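You operate a simulated robot arm through the tools that you are given. There is no shell and no other tool.

You are at the controls of a simulated two-armed robot. One attempt, no reset.

JOB
Fill the small bath to its line, start its heater and wash the blue-handled wire basket's parts at low power.
Fine: both parts end clean, the basket stays in the bath; water to the yellow line before the red switch goes on, nothing over the overflow; blue switch on, blue knob at low, one wash with the green run button; leave both switches on; leave the other buttons, knobs, switches, levers, baskets and parts alone.

The check looks at the end state, three seconds after you hand in, the way a careful person would. Anything else that was tipped, shoved, dropped, spilled or broken makes it a failure.

ROBOT AND FRAMES
Two 7-joint arms with four-finger grippers on one trunk that stands fixed in place. Base frame: the origin is at the foot of the trunk, x ahead of it, y to its left, z up. Units: mm, degrees, N and s.
The left shoulder is at [40, 181, 1254], the right one opposite. With the tool pointing down near the work surface each hand reaches from about 100 to 400 mm from the base axis, measured 20 degrees to its own side. Payload 3.67 kg a hand.
The TCP of each hand is the grasp point between the finger pads, 28 mm short of the fingertips. In the tool frame z runs along the fingers and y along their closing line. Largest opening 112 mm; the body of the gripper starts 73 mm behind the TCP.
Orientation is that of the tool frame in the base frame, as [roll, pitch, yaw] about the fixed x, y, z axes, in that order (R = Rz(yaw) Ry(pitch) Rx(roll)). With the fingers straight down and closing along the base's y, the tool's x points along the base's -x, its y along +y and its z along -z.

CONTROLS
- The arms move only by the tool play_rows. It takes "left_steps", "right_steps" or both (then of equal length, played together; a hand with none holds still); each is a list of rows, each an object (a shift or turn left out is 0, a gripper value left out holds the last) with "xyz": the shift along the tool's x, y, z in mm, a list of three; "angular": the turn, a rotation vector about the tool's x, y, z in degrees, a list of three; "claw": the gripper command, from -1 (fully open) to 1 (shut), values between in proportion. In form: [{"xyz": [dx, dy, dz], "angular": [ax, ay, az], "claw": claw}, ...]. A call has 1 to 20 rows; each row shifts and turns the commanded pose from where the row before left it, along the tool's axes as they then stand. A row lasts 0.2 s, in which the tool goes at most 50 mm and 8.6 degrees; a call with a longer step from one row to the next is refused whole, and so is a gripper value outside its range. A pose out of reach is approached as far as the arm can. The call stops where the force on the tool passes 50 N (or 10 N more than at its start, if that is more) or the arm is blocked; 0.2 s more then pass. Each finger halts on what it meets, pressing with about 45 N; the grip force reading is that of the motor and also rises with nothing between the fingers. The clock runs only during rows and for 0.2 s after the last one: add rows that do not move to give the fingers time. It gives the time, the measured TCP pose, the force on the tool (base axes), the opening and the grip force at its end, in the units of the frame above (readings bear some noise), with the torque about the TCP (base axes, N m) and any sound that the robot's microphone picked up.
- Cameras (640 x 400 px; columns grow to the right, rows downward): "scene" is now at [101.1, 36.3, 1492.6]; the picture's right is [0.40, -0.92, 0.00], its down [-0.43, -0.19, -0.88] and it looks along [0.81, 0.35, -0.47] (base axes); focal length 315 px, centre (320, 200). "left" rides on the left gripper at [60, 18, -104] in its tool frame; the picture's right is [-0.29, 0.96, 0.00], its down [-0.80, -0.24, -0.55] and it looks along [-0.53, -0.16, 0.83] (tool axes); focal length 234 px, centre (320, 200). "right" rides on the right gripper at [60, -18, -104] in its tool frame; the picture's right is [0.29, 0.96, 0.00], its down [-0.80, 0.24, -0.55] and it looks along [-0.53, 0.16, 0.83] (tool axes); focal length 234 px, centre (320, 200). There is no depth. A picture from a camera that has moved, and an enlarged one, comes with that camera's place and axes in the base frame and with its lens.
- grab_frame(camera): a new picture of that camera. No time passes.
- lift_body(by): slides the trunk up (or, below 0, down) by that many mm; the arms and the scene camera ride with it, the base frame stays. It gives what a move gives, with no picture.
- head_to(pan, tilt): turns the head with the scene camera to pan (to the left, within 86 degrees either way) and tilt (down, from -29 to 69), counted from straight ahead of the robot. It gives what a move gives.
- enlarge(camera, box): a new picture of the part [left, top, right, bottom] of that camera's present view, enlarged. No time passes.
- hand_in(): hands the job in; it is judged then, once.

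Nothing tells you positions but the pictures and the camera data. Unless the task says otherwise, let go and move clear before handing in.

The tools are called after "Request:" as name(argument=value, ...) on one line, values as JSON. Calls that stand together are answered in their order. play_rows: Moves the arms, as the interface text tells. Its arguments: {"type":"object","properties":{"left_steps":{"type":"array","items":{"type":"object","properties":{"xyz":{"type":"array","items":{"type":"number"}},"angular":{"type":"array","items":{"type":"number"}},"claw":{"type":"number"}}}},"right_steps":{"type":"array","items":{"type":"object","properties":{"xyz":{"type":"array","items":{"type":"number"}},"angular":{"type":"array","items":{"type":"number"}},"claw":{"type":"number"}}}}},"required":[]} The other tools are called the same way: lift_body (by) slides the trunk up or down; head_to (pan, tilt) turns the head that bears the scene camera; grab_frame (camera) takes a picture; enlarge (camera, box) takes an enlarged picture of a part of a camera's view; hand_in () hands the job in.

At the start:

```text
time_s: 0.0
left_tcp_pos: [495.9, 528.8, 1350.9]
left_tool_rot: [179.9, 0.0, -180.0]
left_wrist_force: [0.4, -1.0, 0.4]
left_wrist_torque: [-0.02, -0.01, -0.02]
left_opening: 112.1
left_gripper_force: 0.0
right_tcp_pos: [506.3, 26.3, 1295.6]
right_tool_rot: [-180.0, 0.0, 179.9]
right_wrist_force: [0.2, 0.3, -0.7]
right_wrist_torque: [0.01, -0.01, 0.0]
right_opening: 112.0
right_gripper_force: 0.1
trunk travel left (down, up): [-375.0, 139.0]
head pan, tilt: [23.6, 28.2]
```

scene: 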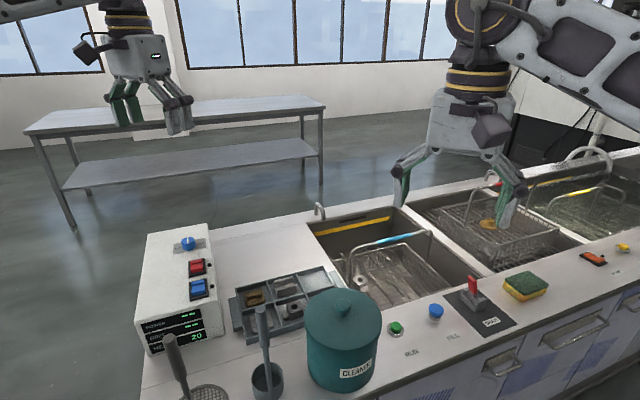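
right: 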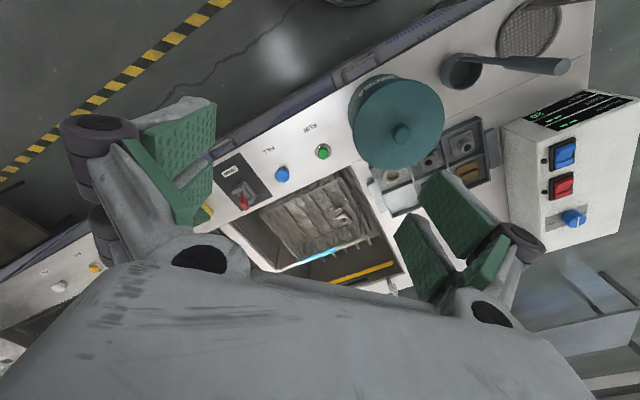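
left: 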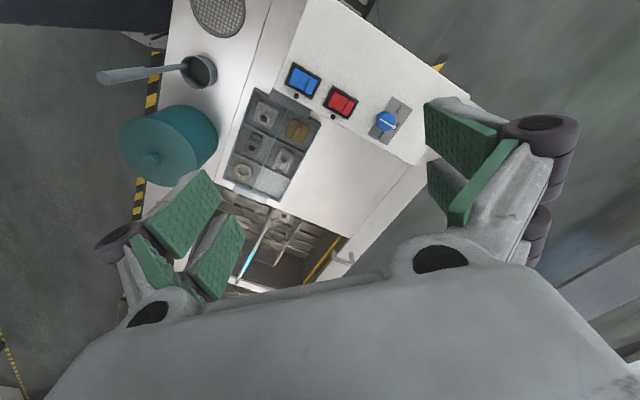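

I see a counter with a small bath (blue-handled basket, yellow line), a control box with blue/red switches and a blue knob, a tray of parts, a cleaner pot, green run and blue fill buttons and a red drain lever. I'll look closer before moving.

Request:
enlarge(camera="scene", box=[300, 180, 500, 305])

Request:
enlarge(camera="scene", box=[130, 210, 350, 348])

Request:
enlarge(camera="scene", box=[360, 240, 560, 365])

Request:
enlarge(camera="left", box=[200, 40, 420, 178])

Request:
enlarge(camera="right", box=[200, 130, 440, 280])

```text
3.20 times, centred on (400, 242) of scene
camera zoom: at [101.1, 36.3, 1492.6], right [0.4, -0.92, 0.0], down [-0.43, -0.19, -0.88], along [0.81, 0.35, -0.47], focal length 1008 px, centre (64, 64)
```

zoom: 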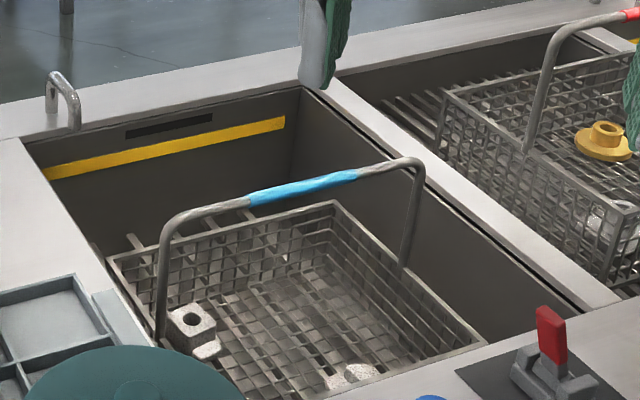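

```text
2.90 times, centred on (240, 279) of scene
camera zoom: at [101.1, 36.3, 1492.6], right [0.4, -0.92, 0.0], down [-0.43, -0.19, -0.88], along [0.81, 0.35, -0.47], focal length 913 px, centre (552, -29)
```

zoom: 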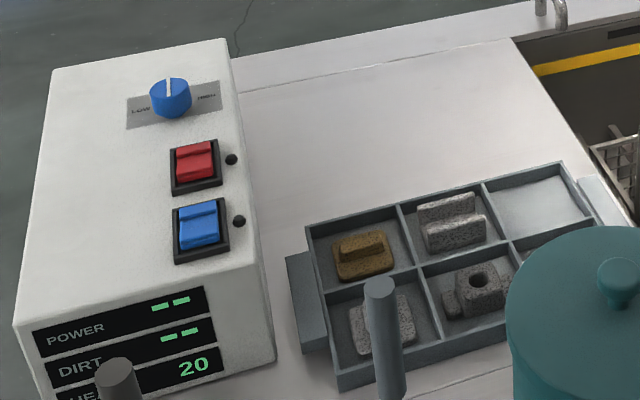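

```text
3.20 times, centred on (460, 302) of scene
camera zoom: at [101.1, 36.3, 1492.6], right [0.4, -0.92, 0.0], down [-0.43, -0.19, -0.88], along [0.81, 0.35, -0.47], focal length 1008 px, centre (-128, -128)
```

zoom: 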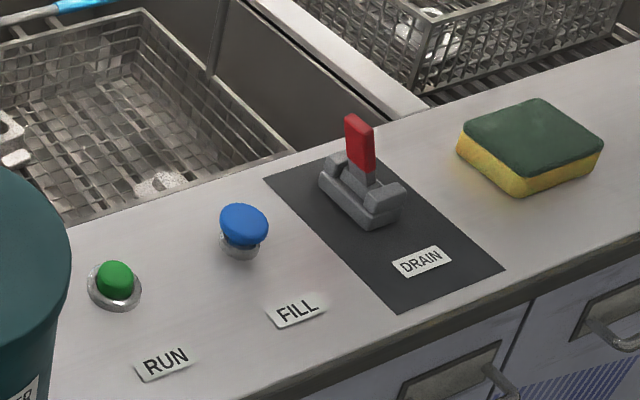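

```text
2.90 times, centred on (310, 109) of left
camera zoom: at [436.6, 547.0, 1453.7], right [0.29, 0.96, 0.0], down [0.8, -0.24, 0.55], along [0.53, -0.16, -0.83], focal length 679 px, centre (349, 464)
```

zoom: 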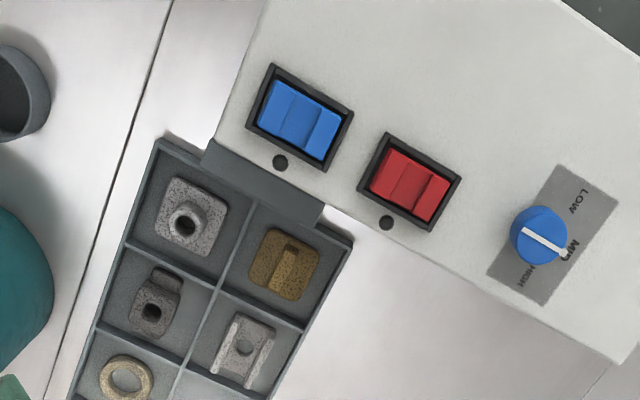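

```text
2.67 times, centred on (320, 205) of right
camera zoom: at [446.0, 7.5, 1397.7], right [-0.29, 0.96, 0.0], down [0.8, 0.24, 0.55], along [0.53, 0.16, -0.83], focal length 624 px, centre (320, 187)
```

zoom: 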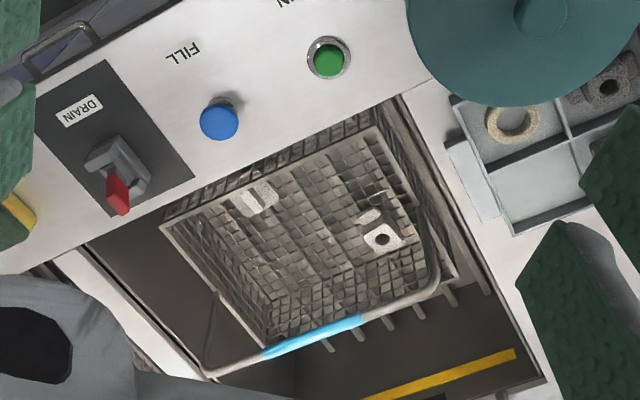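

I triangulate, in mm: green run at (649, 77, 871), blue fill at (732, -4, 882), red drain lever tip at (806, -72, 944), and cleaner pot at (520, 168) with its top at about 1030. On the box top the blue switch is at (480, 500, 980), red at (539, 559, 979) and the knob at (593, 636, 988). The counter runs at 45° to the base. First I close the right gripper and bring it above the fill button, and I try the left hand's reach above the box.

Request:
play_rows(right_steps=[{"claw": 1}, {"xyz": [-30, -4, 40], "claw": 1}, {"xyz": [-45, -6, 45], "claw": 1}, {"xyz": [-45, -6, 45], "claw": 1}, {"xyz": [-40, -6, 45], "claw": 1}, {"xyz": [-40, -5, 45], "claw": 1}, {"xyz": [-26, -3, 40], "claw": 1}], left_steps=[{"claw": 1}, {"xyz": [0, 0, 40], "claw": 1}, {"xyz": [0, 0, 45], "claw": 1}, {"xyz": [0, -10, 45], "claw": 1}, {"xyz": [0, -10, 45], "claw": 1}, {"xyz": [5, -10, 45], "claw": 1}, {"xyz": [10, 0, 40], "claw": 1}])

Request:
grab_frame(camera="scene")

Request:
grab_frame(camera="right")

Request:
grab_frame(camera="left")

```text
refused: row 2 steps farther than a row can; nothing moved
```

```text
taken
camera scene: at [101.1, 36.3, 1492.6], right [0.4, -0.92, 0.0], down [-0.43, -0.19, -0.88], along [0.81, 0.35, -0.47], focal length 315 px, centre (320, 200)
```

scene: 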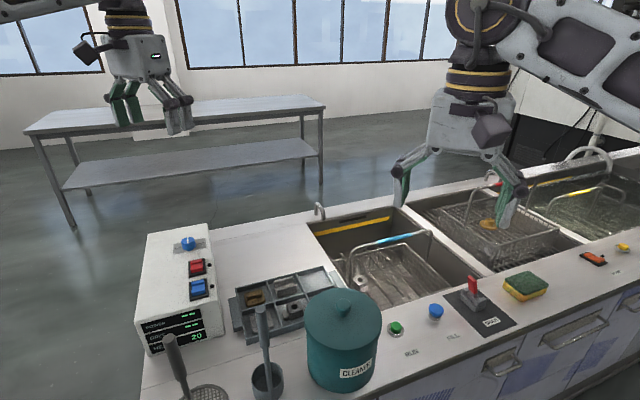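

```text
taken
camera right: at [446.0, 7.5, 1397.7], right [-0.29, 0.96, 0.0], down [0.8, 0.24, 0.55], along [0.53, 0.16, -0.83], focal length 234 px, centre (320, 200)
```

right: 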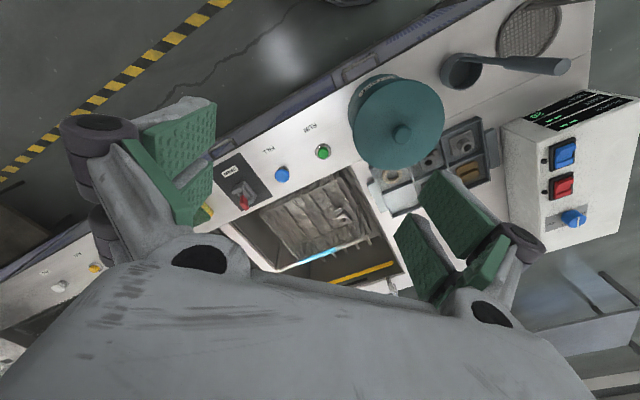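

```text
taken
camera left: at [436.6, 547.0, 1453.7], right [0.29, 0.96, 0.0], down [0.8, -0.24, 0.55], along [0.53, -0.16, -0.83], focal length 234 px, centre (320, 200)
```

left: 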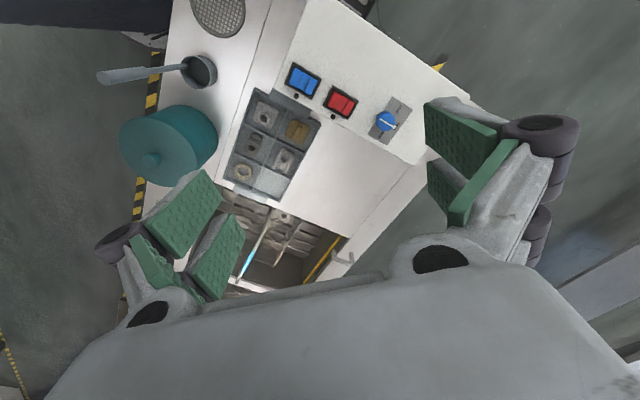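

The combined step was too long, so I'll use smaller rows.

Request:
play_rows(right_steps=[{"claw": 1}, {"claw": 1}, {"xyz": [-30, -4, 36], "claw": 1}, {"xyz": [-30, -4, 36], "claw": 1}, {"xyz": [-30, -4, 36], "claw": 1}, {"xyz": [-30, -4, 36], "claw": 1}, {"xyz": [-30, -4, 36], "claw": 1}, {"xyz": [-30, -4, 36], "claw": 1}], left_steps=[{"claw": 1}, {"claw": 1}, {"xyz": [0, 0, 40], "claw": 1}, {"xyz": [0, 0, 45], "claw": 1}, {"xyz": [0, -5, 45], "claw": 1}, {"xyz": [0, -10, 45], "claw": 1}, {"xyz": [5, -10, 45], "claw": 1}, {"xyz": [5, 0, 40], "claw": 1}])

Request:
grab_frame(camera="scene")

Request:
grab_frame(camera="right")

Request:
grab_frame(camera="left")

```text
time_s: 1.8
left_tcp_pos: [487.7, 504.2, 1090.8]
left_tool_rot: [179.9, 0.0, 180.0]
left_wrist_force: [0.5, -0.6, 0.1]
left_wrist_torque: [0.02, 0.04, -0.01]
left_opening: 0.1
left_gripper_force: 35.7
right_tcp_pos: [688.9, 4.4, 1078.8]
right_tool_rot: [-179.9, -0.1, 180.0]
right_wrist_force: [1.3, 0.2, 0.2]
right_wrist_torque: [-0.06, 0.02, -0.01]
right_opening: 0.0
right_gripper_force: 35.7
trunk travel left (down, up): [-375.0, 139.0]
head pan, tilt: [23.6, 28.2]
```

```text
taken
camera scene: at [102.6, 37.5, 1492.4], right [0.4, -0.92, 0.0], down [-0.43, -0.19, -0.88], along [0.81, 0.35, -0.47], focal length 315 px, centre (320, 200)
```

scene: 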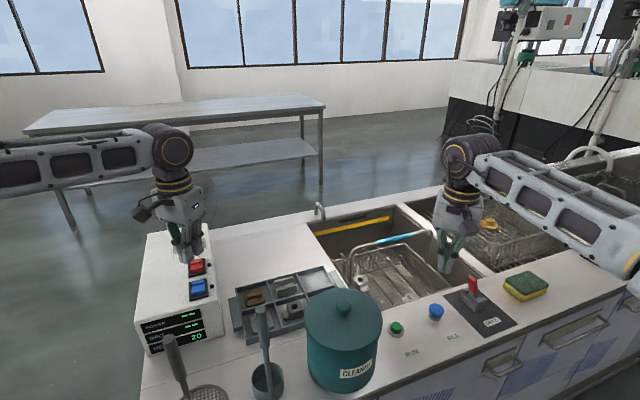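

```text
taken
camera right: at [629.6, -13.1, 1182.0], right [-0.29, 0.96, 0.0], down [0.8, 0.24, 0.55], along [0.53, 0.16, -0.83], focal length 234 px, centre (320, 200)
```

right: 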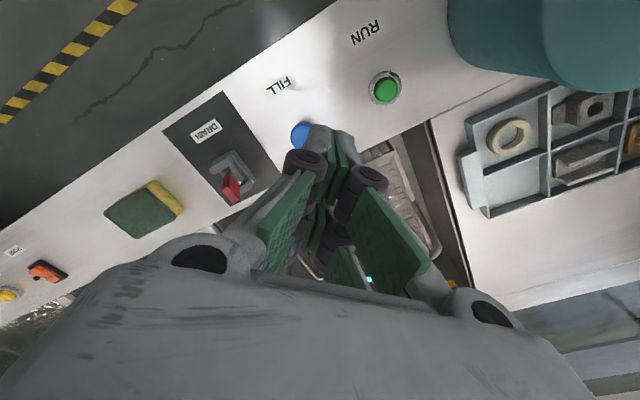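

```text
taken
camera left: at [428.3, 521.9, 1194.0], right [0.29, 0.96, 0.0], down [0.8, -0.24, 0.55], along [0.53, -0.16, -0.83], focal length 234 px, centre (320, 200)
```

left: 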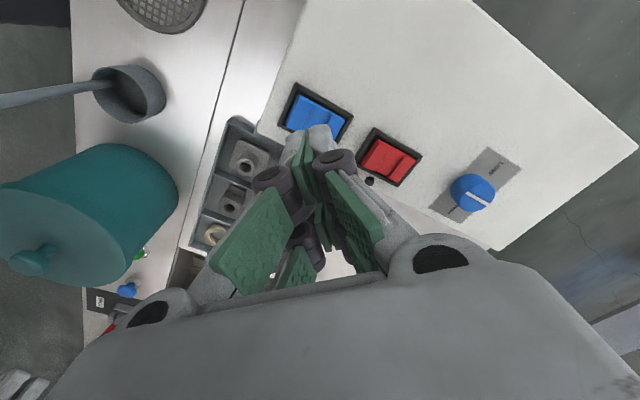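

Both arms reach well. I'll refine the target positions from close up.

Request:
enlarge(camera="right", box=[200, 50, 440, 200])

Request:
enlarge(camera="left", box=[260, 70, 540, 245])

Request:
enlarge(camera="scene", box=[130, 190, 290, 290])

Request:
enlarge(camera="scene", box=[360, 200, 520, 350])

```text
2.67 times, centred on (320, 125) of right
camera zoom: at [629.6, -13.1, 1182.0], right [-0.29, 0.96, 0.0], down [0.8, 0.24, 0.55], along [0.53, 0.16, -0.83], focal length 624 px, centre (320, 400)
```

zoom: 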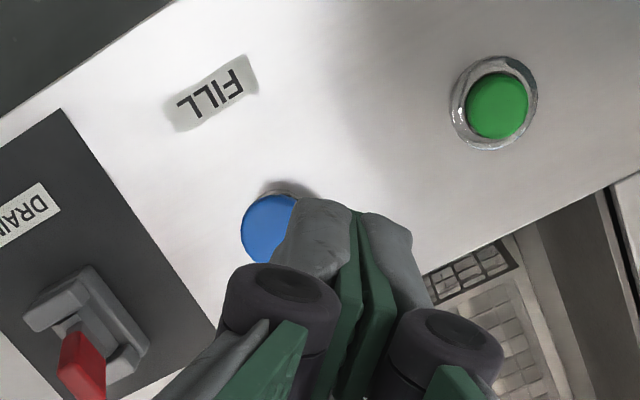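

```text
2.29 times, centred on (400, 158) of left
camera zoom: at [428.3, 521.9, 1194.0], right [0.29, 0.96, 0.0], down [0.8, -0.24, 0.55], along [0.53, -0.16, -0.83], focal length 535 px, centre (137, 297)
```

zoom: 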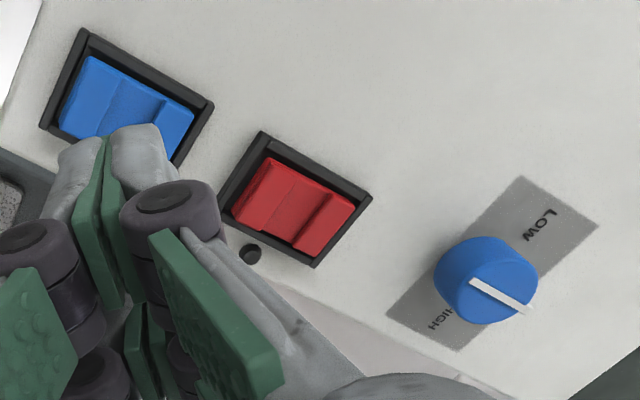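

```text
4.00 times, centred on (210, 240) of scene
camera zoom: at [102.6, 37.5, 1492.4], right [0.4, -0.92, 0.0], down [-0.43, -0.19, -0.88], along [0.81, 0.35, -0.47], focal length 1260 px, centre (760, 40)
```

zoom: 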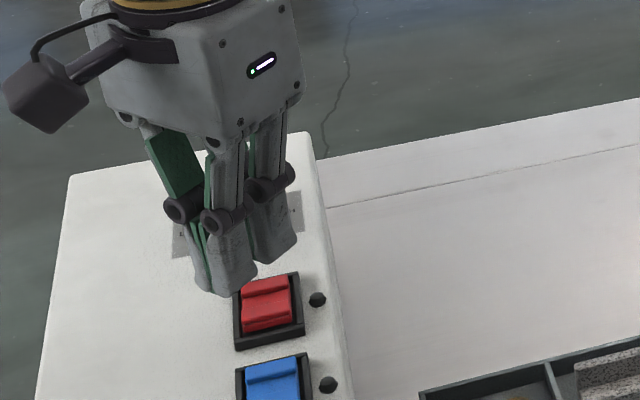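

```text
2.67 times, centred on (440, 275) of scene
camera zoom: at [102.6, 37.5, 1492.4], right [0.4, -0.92, 0.0], down [-0.43, -0.19, -0.88], along [0.81, 0.35, -0.47], focal length 840 px, centre (0, 0)
```

zoom: 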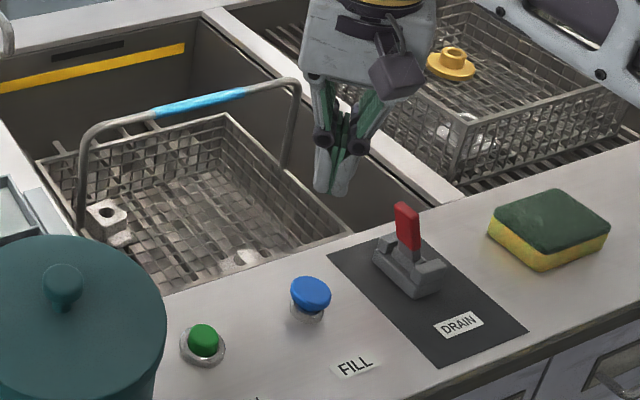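

The fill button is confirmed near (733, -5, 882). I'll move the right fingertips over it and stop about 35 mm above.

Request:
play_rows(right_steps=[{"xyz": [-44, -9, 0]}, {"xyz": [0, 0, 40]}, {"xyz": [0, 0, 40]}, {"xyz": [0, 0, 40]}, {}])

Request:
enlarge(camera="scene", box=[360, 200, 520, 350])

Request:
enlarge(camera="right", box=[200, 50, 440, 200])

```text
time_s: 3.0
left_tcp_pos: [486.6, 503.1, 1091.3]
left_tool_rot: [-180.0, 0.1, -180.0]
left_wrist_force: [-0.2, -0.2, 0.2]
left_wrist_torque: [-0.01, 0.0, 0.0]
left_opening: 0.1
left_gripper_force: 35.3
right_tcp_pos: [726.5, -5.5, 960.6]
right_tool_rot: [180.0, 0.0, -180.0]
right_wrist_force: [-0.3, -0.2, 0.4]
right_wrist_torque: [0.06, -0.01, 0.0]
right_opening: 0.0
right_gripper_force: 35.8
trunk travel left (down, up): [-375.0, 139.0]
head pan, tilt: [23.6, 28.2]
```

```text
2.67 times, centred on (440, 275) of scene
camera zoom: at [100.8, 35.8, 1492.7], right [0.4, -0.92, 0.0], down [-0.43, -0.19, -0.88], along [0.81, 0.35, -0.47], focal length 840 px, centre (0, 0)
```

zoom: 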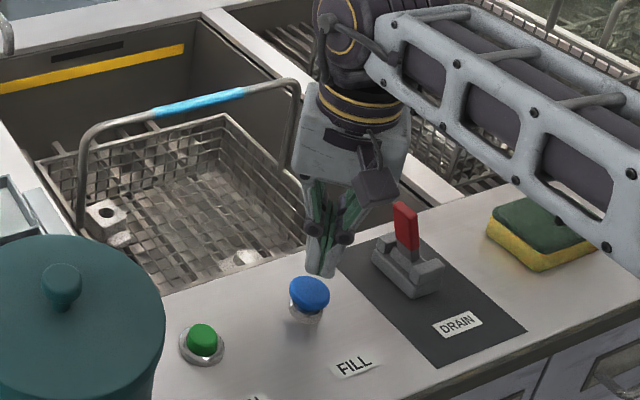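

```text
2.67 times, centred on (320, 125) of right
camera zoom: at [666.2, -23.8, 1063.6], right [-0.29, 0.96, 0.0], down [0.8, 0.24, 0.55], along [0.53, 0.16, -0.83], focal length 624 px, centre (320, 400)
```

zoom: 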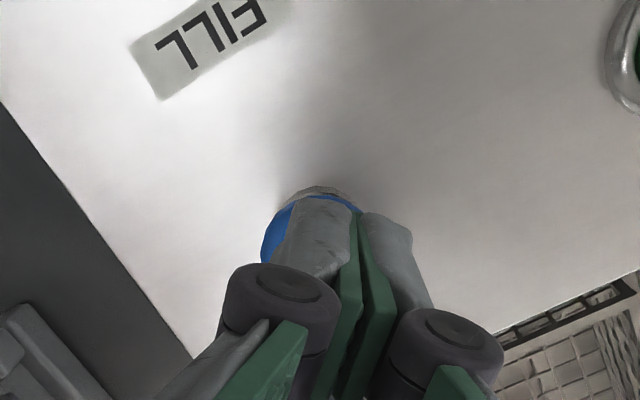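

The fingertips look a little short of the button's centre. I'll shift about +8 mm in x and −3 mm in y, then come down gently to just above contact.

Request:
play_rows(right_steps=[{"xyz": [-8, -3, 0]}, {"xyz": [0, 0, 15]}, {"xyz": [0, 0, 10]}, {}, {}])

Request:
enlarge(camera="scene", box=[360, 200, 520, 350])

Request:
enlarge(camera="right", box=[200, 50, 440, 200])

```text
time_s: 4.2
left_tcp_pos: [486.9, 503.1, 1092.7]
left_tool_rot: [-180.0, -0.1, 180.0]
left_wrist_force: [-0.1, -0.5, -0.3]
left_wrist_torque: [0.01, 0.01, -0.03]
left_opening: 0.0
left_gripper_force: 35.5
right_tcp_pos: [736.7, -8.6, 934.8]
right_tool_rot: [-180.0, 0.0, 179.9]
right_wrist_force: [-1.0, -0.1, 0.4]
right_wrist_torque: [0.02, 0.04, 0.0]
right_opening: 0.1
right_gripper_force: 36.2
trunk travel left (down, up): [-375.0, 139.0]
head pan, tilt: [23.6, 28.2]
```

```text
2.67 times, centred on (440, 275) of scene
camera zoom: at [101.1, 36.2, 1492.6], right [0.4, -0.92, 0.0], down [-0.43, -0.19, -0.88], along [0.81, 0.35, -0.47], focal length 840 px, centre (0, 0)
```

zoom: 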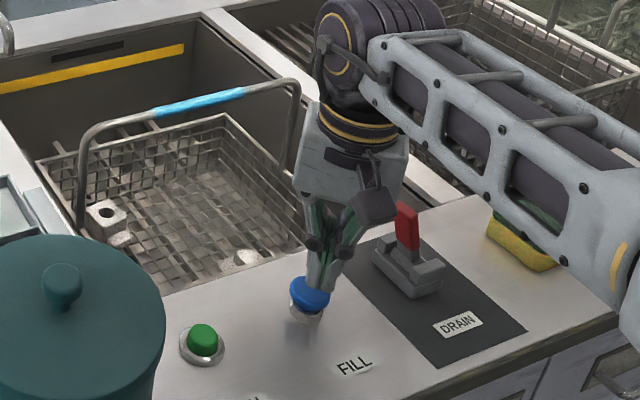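

```text
2.67 times, centred on (320, 125) of right
camera zoom: at [676.8, -27.2, 1038.0], right [-0.29, 0.96, 0.0], down [0.8, 0.24, 0.55], along [0.53, 0.16, -0.83], focal length 624 px, centre (320, 400)
```

zoom: 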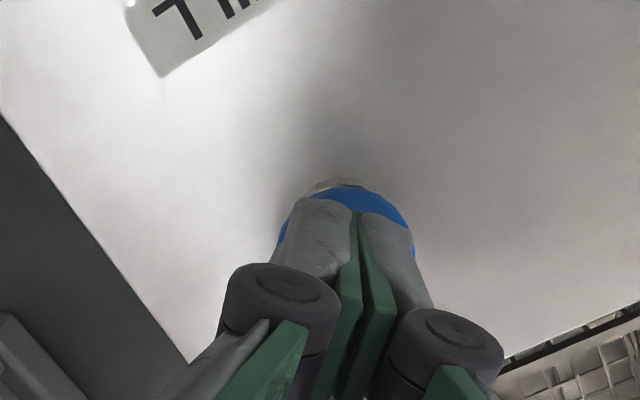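

The fingertips are now centred over the fill button. Before pressing, I'll check the right elbow's clearance.

Request:
head_to(pan=-5, tilt=35)

Request:
grab_frame(camera="scene")

```text
time_s: 5.1
left_tcp_pos: [486.7, 502.1, 1092.3]
left_tool_rot: [180.0, 0.0, -180.0]
left_wrist_force: [-1.0, 0.1, 0.0]
left_wrist_torque: [0.03, 0.02, -0.03]
left_opening: 0.1
left_gripper_force: 35.4
right_tcp_pos: [736.8, -7.7, 936.0]
right_tool_rot: [180.0, 0.0, -180.0]
right_wrist_force: [0.6, -0.3, -0.6]
right_wrist_torque: [-0.02, -0.01, 0.01]
right_opening: 0.1
right_gripper_force: 36.0
trunk travel left (down, up): [-375.0, 139.0]
head pan, tilt: [-5.0, 35.0]
```

```text
taken
camera scene: at [105.4, -7.7, 1482.0], right [-0.09, -1.0, 0.0], down [-0.57, 0.05, -0.82], along [0.82, -0.07, -0.57], focal length 315 px, centre (320, 200)
```

scene: 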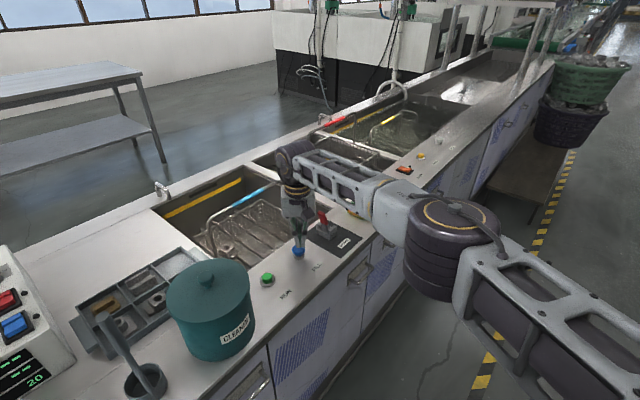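

The forearm is well above the counter. I'll turn the head to cover the bath and the box, then press the fill button in small steps.

Request:
head_to(pan=22, tilt=33)

Request:
play_rows(right_steps=[{"xyz": [0, 0, 8]}, {"xyz": [0, 0, 6]}, {"xyz": [0, 0, 4]}, {}])

Request:
grab_frame(camera="scene")

```text
time_s: 6.0
left_tcp_pos: [486.9, 501.9, 1092.2]
left_tool_rot: [180.0, 0.0, -180.0]
left_wrist_force: [0.2, 0.3, 1.0]
left_wrist_torque: [0.0, -0.04, -0.01]
left_opening: 0.1
left_gripper_force: 35.9
right_tcp_pos: [737.7, -8.6, 934.8]
right_tool_rot: [180.0, 0.1, 179.9]
right_wrist_force: [0.0, 0.1, 0.5]
right_wrist_torque: [-0.06, 0.0, -0.02]
right_opening: 0.0
right_gripper_force: 36.0
trunk travel left (down, up): [-375.0, 139.0]
head pan, tilt: [22.0, 33.0]
```

```text
time_s: 7.0
left_tcp_pos: [486.4, 501.7, 1092.2]
left_tool_rot: [-180.0, 0.1, 180.0]
left_wrist_force: [-0.3, 0.8, -0.2]
left_wrist_torque: [0.01, 0.03, 0.0]
left_opening: 0.0
left_gripper_force: 35.5
right_tcp_pos: [736.3, -10.4, 916.0]
right_tool_rot: [180.0, 0.0, -180.0]
right_wrist_force: [0.7, -0.4, -0.7]
right_wrist_torque: [0.04, -0.01, 0.0]
right_opening: 0.0
right_gripper_force: 35.8
trunk travel left (down, up): [-375.0, 139.0]
head pan, tilt: [22.0, 33.0]
```

```text
taken
camera scene: at [100.3, 33.3, 1485.1], right [0.37, -0.93, 0.0], down [-0.51, -0.2, -0.84], along [0.78, 0.31, -0.54], focal length 315 px, centre (320, 200)
```

scene: 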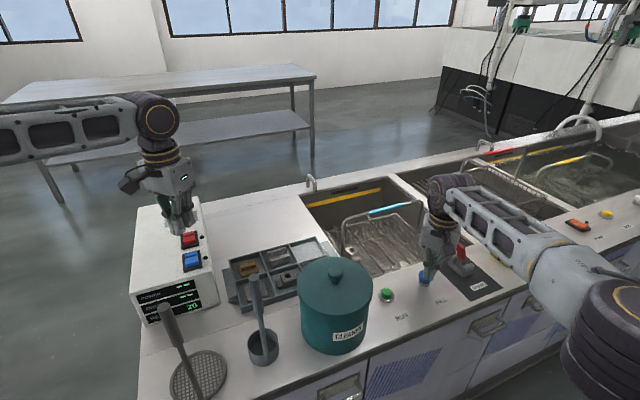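

No contact yet, so I'll keep going down slowly.

Request:
play_rows(right_steps=[{"xyz": [0, 0, 3]}, {"xyz": [0, 0, 3]}, {}])

Request:
enlarge(camera="scene", box=[280, 160, 480, 320])

```text
time_s: 7.8
left_tcp_pos: [487.3, 503.7, 1091.4]
left_tool_rot: [-179.9, -0.1, -180.0]
left_wrist_force: [-0.2, 0.0, 0.0]
left_wrist_torque: [-0.04, 0.01, -0.01]
left_opening: 0.0
left_gripper_force: 36.0
right_tcp_pos: [737.5, -8.9, 910.0]
right_tool_rot: [180.0, 0.1, -179.9]
right_wrist_force: [0.0, -0.7, 1.9]
right_wrist_torque: [0.0, 0.03, 0.01]
right_opening: 0.2
right_gripper_force: 35.8
trunk travel left (down, up): [-375.0, 139.0]
head pan, tilt: [22.0, 33.0]
heard: click
```

```text
2.50 times, centred on (380, 240) of scene
camera zoom: at [100.1, 33.1, 1485.1], right [0.37, -0.93, 0.0], down [-0.51, -0.2, -0.84], along [0.78, 0.31, -0.54], focal length 788 px, centre (170, 100)
```

zoom: 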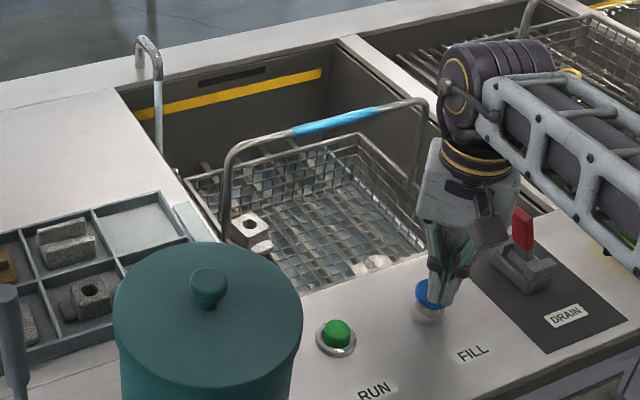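

The button clicked and water is running. I'll hold here and watch the level.

Request:
play_rows(right_steps=[{}, {}, {}, {}, {}])

Request:
enlarge(camera="scene", box=[280, 160, 480, 320])

```text
time_s: 9.0
left_tcp_pos: [486.1, 503.3, 1091.5]
left_tool_rot: [179.9, -0.1, -180.0]
left_wrist_force: [0.3, 0.6, 0.2]
left_wrist_torque: [0.0, 0.01, 0.01]
left_opening: 0.0
left_gripper_force: 35.7
right_tcp_pos: [737.2, -9.4, 909.9]
right_tool_rot: [-179.9, 0.1, 180.0]
right_wrist_force: [-0.8, 0.1, 1.5]
right_wrist_torque: [0.03, 0.03, 0.01]
right_opening: 0.0
right_gripper_force: 35.8
trunk travel left (down, up): [-375.0, 139.0]
head pan, tilt: [22.0, 33.0]
```

```text
2.50 times, centred on (380, 240) of scene
camera zoom: at [100.0, 33.3, 1485.1], right [0.37, -0.93, 0.0], down [-0.51, -0.2, -0.84], along [0.78, 0.31, -0.54], focal length 788 px, centre (170, 100)
```

zoom: 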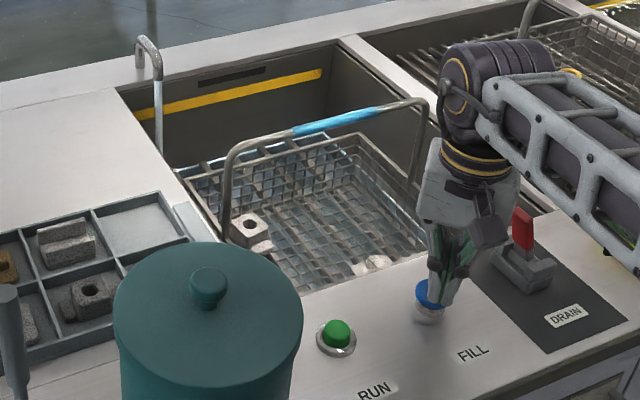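

Water is visible and rising. I'll keep holding in short stretches.

Request:
play_rows(right_steps=[{}, {}, {}, {}, {}, {}, {}, {}, {}, {}])

Request:
enlarge(camera="scene", box=[280, 160, 480, 320])

```text
time_s: 11.2
left_tcp_pos: [487.0, 502.9, 1092.8]
left_tool_rot: [-180.0, 0.0, -180.0]
left_wrist_force: [0.3, 0.0, -0.1]
left_wrist_torque: [0.0, -0.02, 0.01]
left_opening: 0.0
left_gripper_force: 35.7
right_tcp_pos: [736.6, -8.9, 908.9]
right_tool_rot: [-180.0, -0.1, 180.0]
right_wrist_force: [0.7, 0.1, 1.9]
right_wrist_torque: [0.03, 0.06, 0.01]
right_opening: 0.0
right_gripper_force: 35.9
trunk travel left (down, up): [-375.0, 139.0]
head pan, tilt: [22.0, 33.0]
```

```text
2.50 times, centred on (380, 240) of scene
camera zoom: at [100.0, 33.2, 1485.1], right [0.37, -0.93, 0.0], down [-0.51, -0.2, -0.84], along [0.78, 0.31, -0.54], focal length 788 px, centre (170, 100)
```

zoom: 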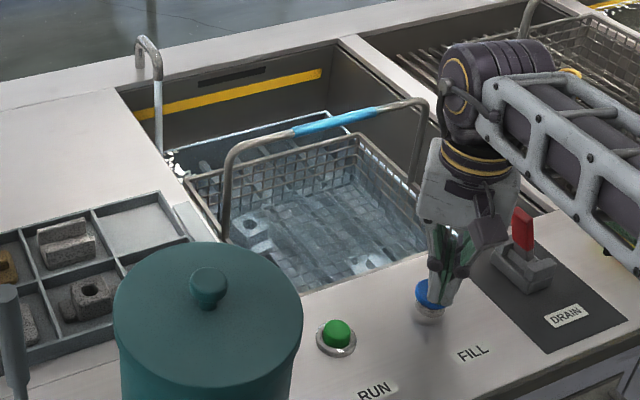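

The level has come up about halfway. Two more seconds.

Request:
play_rows(right_steps=[{}, {}, {}, {}, {}, {}, {}, {}, {}, {}])

Request:
enlarge(camera="scene", box=[300, 160, 430, 250])

```text
time_s: 13.4
left_tcp_pos: [488.1, 502.0, 1092.0]
left_tool_rot: [-179.9, 0.0, 179.9]
left_wrist_force: [0.1, 0.8, 0.4]
left_wrist_torque: [0.0, 0.03, -0.01]
left_opening: 0.0
left_gripper_force: 35.4
right_tcp_pos: [737.8, -10.1, 911.5]
right_tool_rot: [-180.0, 0.0, 179.9]
right_wrist_force: [-0.5, 0.4, 1.9]
right_wrist_torque: [0.0, 0.0, 0.01]
right_opening: 0.0
right_gripper_force: 35.7
trunk travel left (down, up): [-375.0, 139.0]
head pan, tilt: [22.0, 33.0]
```

```text
4.44 times, centred on (365, 205) of scene
camera zoom: at [100.0, 33.2, 1485.1], right [0.37, -0.93, 0.0], down [-0.51, -0.2, -0.84], along [0.78, 0.31, -0.54], focal length 1400 px, centre (120, 178)
```

zoom: 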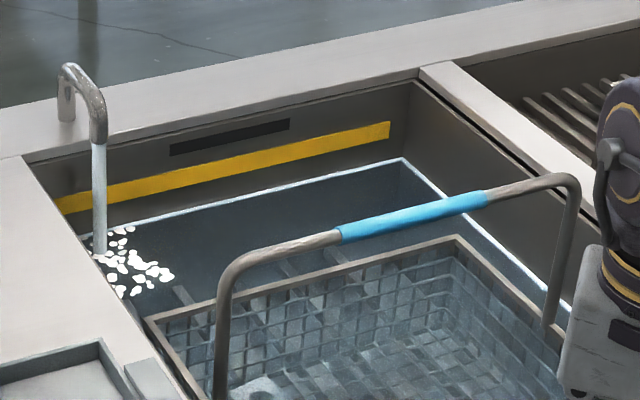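

The water is now just below the yellow band. I'll hold one short bit more and check.

Request:
play_rows(right_steps=[{}])

Request:
enlarge(camera="scene", box=[300, 160, 430, 250])

```text
time_s: 13.8
left_tcp_pos: [487.2, 502.7, 1092.1]
left_tool_rot: [180.0, -0.1, 180.0]
left_wrist_force: [0.4, 0.4, 0.3]
left_wrist_torque: [0.01, 0.02, 0.01]
left_opening: 0.1
left_gripper_force: 35.9
right_tcp_pos: [738.8, -10.5, 909.2]
right_tool_rot: [180.0, 0.0, 180.0]
right_wrist_force: [-0.5, -0.3, 1.3]
right_wrist_torque: [0.01, -0.01, 0.0]
right_opening: 0.1
right_gripper_force: 35.8
trunk travel left (down, up): [-375.0, 139.0]
head pan, tilt: [22.0, 33.0]
```

```text
4.44 times, centred on (365, 205) of scene
camera zoom: at [100.0, 33.2, 1485.1], right [0.37, -0.93, 0.0], down [-0.51, -0.2, -0.84], along [0.78, 0.31, -0.54], focal length 1400 px, centre (120, 178)
```

zoom: 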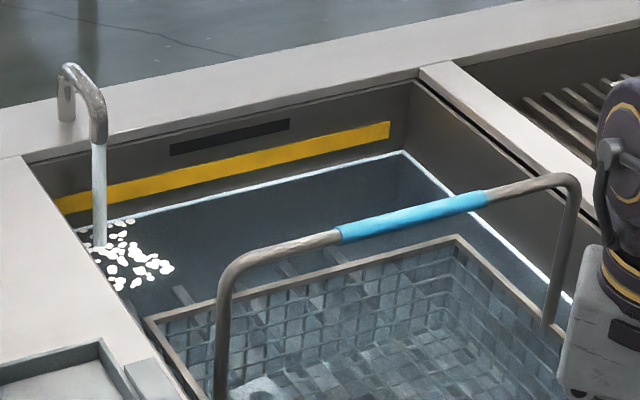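

About 1.5 s to the middle of the band. I'll hold 0.6 s more, then lift to see whether the flow stops when released.

Request:
play_rows(right_steps=[{}, {}, {"xyz": [0, 0, -10]}])

Request:
enlarge(camera="scene", box=[300, 160, 430, 250])

```text
time_s: 14.6
left_tcp_pos: [487.4, 502.4, 1093.0]
left_tool_rot: [179.9, 0.0, 180.0]
left_wrist_force: [0.5, 0.2, 0.6]
left_wrist_torque: [0.01, 0.0, 0.02]
left_opening: 0.1
left_gripper_force: 35.6
right_tcp_pos: [738.1, -9.8, 920.1]
right_tool_rot: [180.0, 0.0, 180.0]
right_wrist_force: [-0.1, -0.4, 0.3]
right_wrist_torque: [0.01, -0.02, -0.04]
right_opening: 0.1
right_gripper_force: 35.4
trunk travel left (down, up): [-375.0, 139.0]
head pan, tilt: [22.0, 33.0]
```

```text
4.44 times, centred on (365, 205) of scene
camera zoom: at [100.1, 33.0, 1485.1], right [0.37, -0.93, 0.0], down [-0.51, -0.2, -0.84], along [0.78, 0.31, -0.54], focal length 1400 px, centre (120, 178)
```

zoom: 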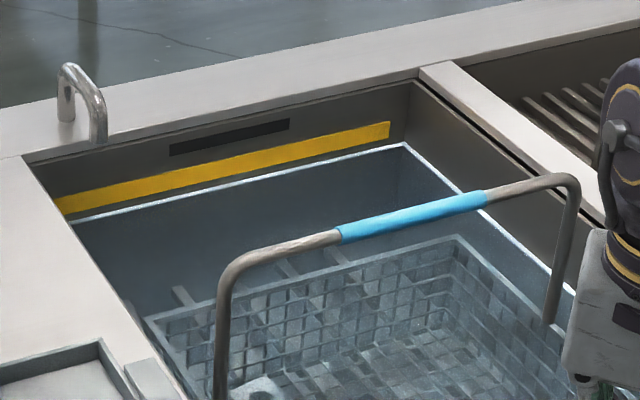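

The fill stops on release. The level is a few millimetres short of the band, so I'll press again briefly.

Request:
play_rows(right_steps=[{"xyz": [0, 0, 10]}, {}, {}, {"xyz": [0, 0, -10]}])

Request:
enlarge(camera="scene", box=[300, 160, 430, 250])

```text
time_s: 15.6
left_tcp_pos: [487.0, 502.9, 1091.4]
left_tool_rot: [-180.0, 0.0, 180.0]
left_wrist_force: [-0.1, -1.0, -0.8]
left_wrist_torque: [-0.02, -0.01, -0.03]
left_opening: 0.2
left_gripper_force: 35.5
right_tcp_pos: [738.0, -9.3, 919.1]
right_tool_rot: [-180.0, 0.0, -179.9]
right_wrist_force: [0.1, -0.2, 0.3]
right_wrist_torque: [0.0, 0.01, -0.01]
right_opening: 0.0
right_gripper_force: 35.7
trunk travel left (down, up): [-375.0, 139.0]
head pan, tilt: [22.0, 33.0]
heard: click
```

```text
4.44 times, centred on (365, 205) of scene
camera zoom: at [100.1, 32.9, 1485.1], right [0.37, -0.93, 0.0], down [-0.51, -0.2, -0.84], along [0.78, 0.31, -0.54], focal length 1400 px, centre (120, 178)
```

zoom: 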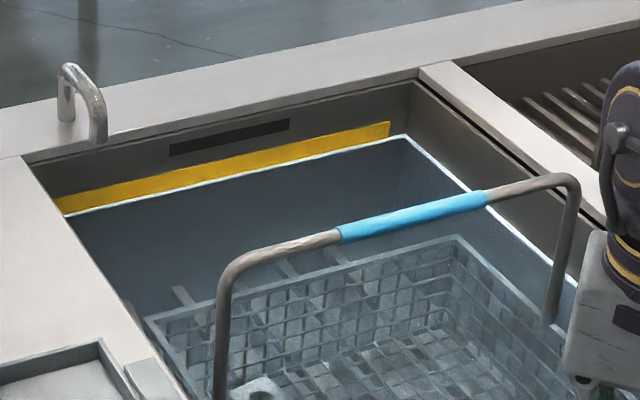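

The level is at the bottom edge of the band. One more press of the same length will bring it to mid-band.

Request:
play_rows(right_steps=[{"xyz": [0, 0, 10]}, {}, {}, {"xyz": [0, 0, -10]}])

Request:
enlarge(camera="scene", box=[300, 160, 430, 250])

Request:
enlarge(camera="scene", box=[300, 180, 400, 220])

```text
time_s: 16.6
left_tcp_pos: [486.8, 503.1, 1092.5]
left_tool_rot: [-180.0, 0.0, 180.0]
left_wrist_force: [0.2, 0.2, 0.8]
left_wrist_torque: [0.0, 0.03, 0.0]
left_opening: 0.1
left_gripper_force: 35.7
right_tcp_pos: [736.8, -10.9, 918.8]
right_tool_rot: [180.0, 0.0, -179.9]
right_wrist_force: [-0.1, -0.4, 0.5]
right_wrist_torque: [-0.02, -0.01, 0.01]
right_opening: 0.0
right_gripper_force: 35.9
trunk travel left (down, up): [-375.0, 139.0]
head pan, tilt: [22.0, 33.0]
heard: click
```

```text
4.44 times, centred on (365, 205) of scene
camera zoom: at [100.1, 33.0, 1485.1], right [0.37, -0.93, 0.0], down [-0.51, -0.2, -0.84], along [0.78, 0.31, -0.54], focal length 1400 px, centre (120, 178)
```

zoom: 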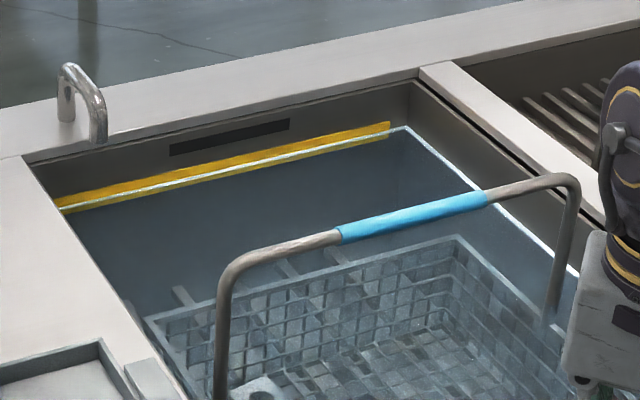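

```text
6.40 times, centred on (350, 200) of scene
camera zoom: at [100.1, 33.0, 1485.1], right [0.37, -0.93, 0.0], down [-0.51, -0.2, -0.84], along [0.78, 0.31, -0.54], focal length 2016 px, centre (128, 200)
```

zoom: 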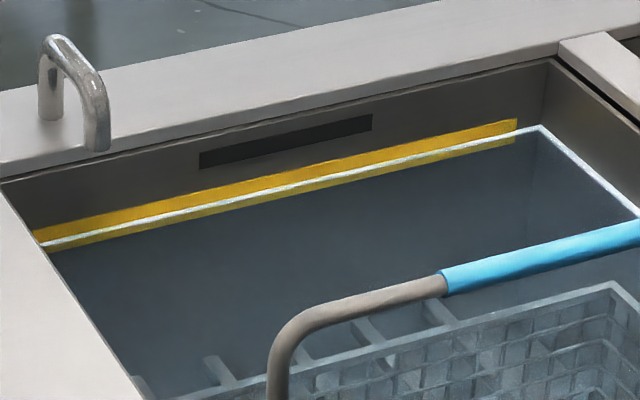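

The water is mid-band and the tap has stopped. I'll raise the right hand clear and study the switches.

Request:
play_rows(right_steps=[{"xyz": [0, 0, -40]}, {"xyz": [0, 0, -40]}, {"xyz": [0, 0, -40]}, {}])

Request:
enlarge(camera="scene", box=[130, 190, 230, 330])

Request:
enlarge(camera="scene", box=[170, 220, 220, 280])

Request:
enlarge(camera="left", box=[270, 70, 430, 200])

```text
time_s: 17.6
left_tcp_pos: [487.9, 502.2, 1091.7]
left_tool_rot: [-180.0, 0.0, 180.0]
left_wrist_force: [0.1, -0.2, 0.1]
left_wrist_torque: [0.0, -0.01, 0.03]
left_opening: 0.2
left_gripper_force: 36.0
right_tcp_pos: [740.1, -16.5, 1038.1]
right_tool_rot: [180.0, 0.0, -180.0]
right_wrist_force: [-0.2, -0.1, -0.2]
right_wrist_torque: [-0.03, -0.02, 0.03]
right_opening: 0.2
right_gripper_force: 35.8
trunk travel left (down, up): [-375.0, 139.0]
head pan, tilt: [22.0, 33.0]
```

```text
2.86 times, centred on (180, 260) of scene
camera zoom: at [100.6, 33.0, 1485.0], right [0.37, -0.93, 0.0], down [-0.51, -0.2, -0.84], along [0.78, 0.31, -0.55], focal length 900 px, centre (720, 29)
```

zoom: 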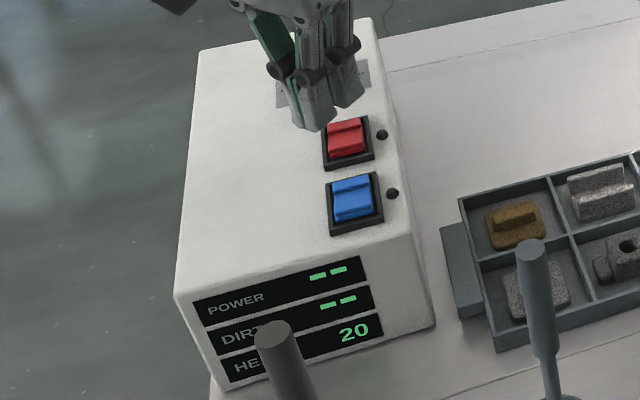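

```text
6.67 times, centred on (195, 250) of scene
camera zoom: at [100.6, 33.0, 1485.0], right [0.37, -0.93, 0.0], down [-0.51, -0.2, -0.84], along [0.78, 0.31, -0.55], focal length 2100 px, centre (1153, -133)
```

zoom: 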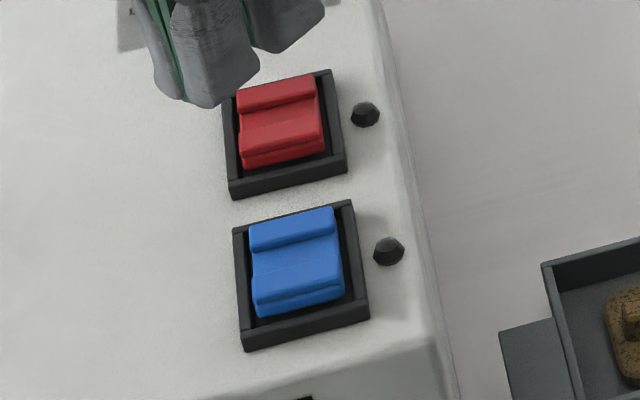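

```text
3.08 times, centred on (350, 135) of left
camera zoom: at [427.4, 520.9, 1195.5], right [0.29, 0.96, 0.0], down [0.8, -0.24, 0.55], along [0.53, -0.16, -0.83], focal length 720 px, centre (228, 400)
```

zoom: 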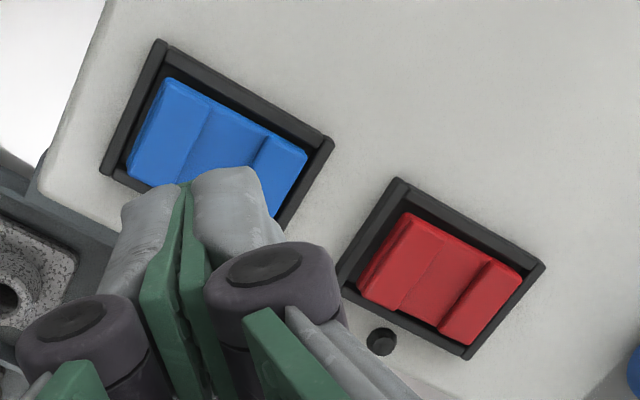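

Next comes the heater. I'm turning the left hand 45° so it lines up with the box and I can view the rockers along their row.

Request:
play_rows(left_steps=[{"angular": [0, 0, -7.5]}, {"angular": [0, 0, -7.5]}, {"angular": [0, 0, -7.5]}, {"angular": [0, 0, -7.5]}, {"angular": [0, 0, -7.5]}, {"angular": [0, 0, -7.5]}, {}])

Request:
grab_frame(camera="left")

Request:
grab_frame(camera="scene")

```text
time_s: 19.2
left_tcp_pos: [485.5, 504.7, 1089.9]
left_tool_rot: [-180.0, 0.0, -134.8]
left_wrist_force: [-0.1, -0.1, 0.3]
left_wrist_torque: [-0.01, 0.0, -0.01]
left_opening: 0.1
left_gripper_force: 36.0
right_tcp_pos: [740.9, -15.2, 1038.7]
right_tool_rot: [180.0, 0.0, -179.9]
right_wrist_force: [-0.4, -0.8, 0.0]
right_wrist_torque: [-0.04, 0.01, -0.02]
right_opening: 0.1
right_gripper_force: 36.1
trunk travel left (down, up): [-375.0, 139.0]
head pan, tilt: [22.0, 33.0]
```

```text
taken
camera left: at [431.6, 474.2, 1193.7], right [-0.48, 0.88, 0.0], down [0.73, 0.4, 0.55], along [0.49, 0.26, -0.83], focal length 234 px, centre (320, 200)
```

left: 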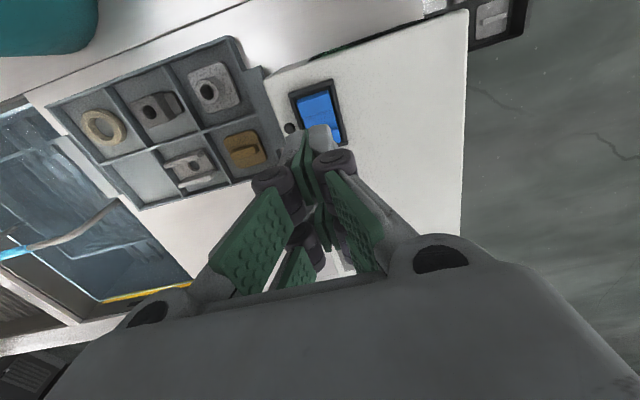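

```text
taken
camera scene: at [100.3, 33.2, 1485.1], right [0.37, -0.93, 0.0], down [-0.51, -0.2, -0.84], along [0.78, 0.31, -0.54], focal length 315 px, centre (320, 200)
```

scene: 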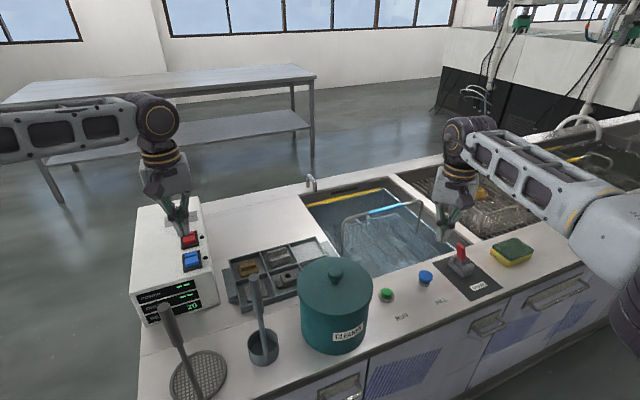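

Now I'll move above the near half of the red rocker, around (529, 551), staying about 15 mm above it.

Request:
play_rows(left_steps=[{"xyz": [-32, 1, 10]}, {"xyz": [-31.5, 1, 10]}, {"xyz": [0, 0, 20]}, {"xyz": [0, 0, 15]}, {}, {}])

Request:
enlarge(camera="scene", box=[150, 200, 230, 280])

Request:
grab_frame(camera="left")

```text
time_s: 20.6
left_tcp_pos: [529.1, 549.3, 1036.8]
left_tool_rot: [-180.0, 0.1, -135.0]
left_wrist_force: [-0.2, -0.6, -0.1]
left_wrist_torque: [0.0, 0.01, -0.01]
left_opening: 0.1
left_gripper_force: 35.9
right_tcp_pos: [740.8, -14.8, 1038.6]
right_tool_rot: [179.9, 0.0, -179.9]
right_wrist_force: [1.0, -0.1, -0.2]
right_wrist_torque: [0.0, -0.02, -0.01]
right_opening: 0.0
right_gripper_force: 35.7
trunk travel left (down, up): [-375.0, 139.0]
head pan, tilt: [22.0, 33.0]
```

```text
5.00 times, centred on (190, 240) of scene
camera zoom: at [100.0, 33.2, 1485.1], right [0.37, -0.93, 0.0], down [-0.51, -0.2, -0.84], along [0.78, 0.31, -0.54], focal length 1575 px, centre (970, 0)
```

zoom: 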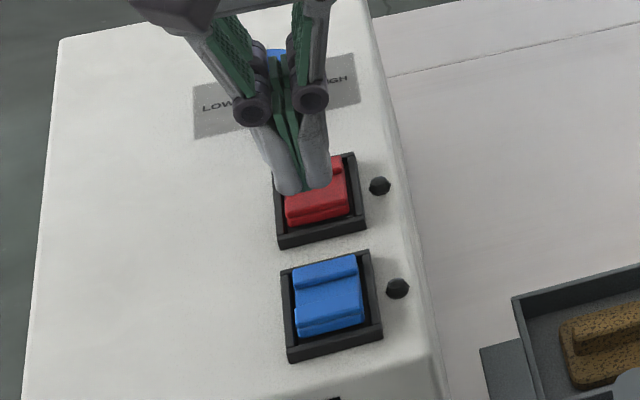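

```text
taken
camera left: at [474.1, 519.3, 1140.7], right [-0.47, 0.88, 0.0], down [0.73, 0.39, 0.55], along [0.49, 0.26, -0.83], focal length 234 px, centre (320, 200)
```

left: 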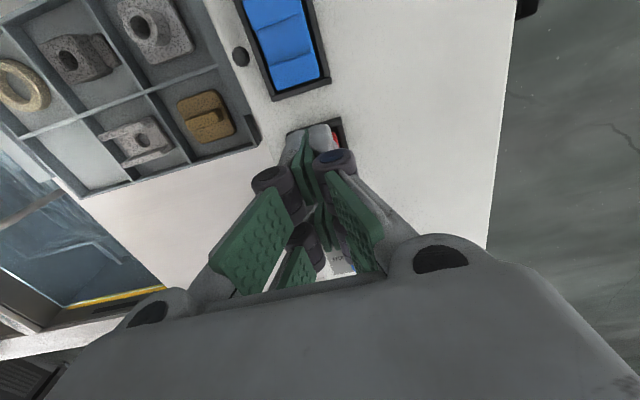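

It's lined up over the near half of the red rocker. I'll come down gently and listen for a click.

Request:
play_rows(left_steps=[{"xyz": [0, 0, 10]}, {"xyz": [0, 0, 7]}, {"xyz": [0, 0, 4]}, {"xyz": [0, 0, 3]}, {}])

Request:
enlarge(camera="scene", box=[150, 200, 230, 280])

```text
time_s: 21.8
left_tcp_pos: [529.2, 550.5, 1014.1]
left_tool_rot: [-179.8, 0.1, -134.9]
left_wrist_force: [-0.5, 1.4, 9.5]
left_wrist_torque: [0.12, -0.07, -0.04]
left_opening: 6.0
left_gripper_force: 35.4
right_tcp_pos: [739.8, -15.2, 1039.2]
right_tool_rot: [180.0, 0.0, -179.9]
right_wrist_force: [-0.3, -0.5, -0.1]
right_wrist_torque: [0.0, 0.0, -0.03]
right_opening: 0.0
right_gripper_force: 36.2
trunk travel left (down, up): [-375.0, 139.0]
head pan, tilt: [22.0, 33.0]
```

```text
5.00 times, centred on (190, 240) of scene
camera zoom: at [99.2, 32.5, 1485.2], right [0.37, -0.93, 0.0], down [-0.5, -0.2, -0.84], along [0.78, 0.31, -0.54], focal length 1575 px, centre (970, 0)
```

zoom: 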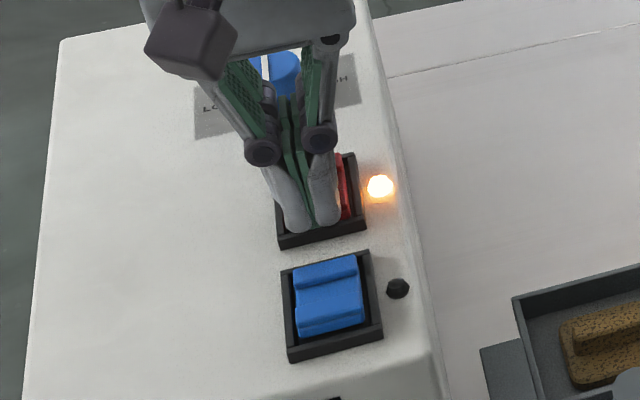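

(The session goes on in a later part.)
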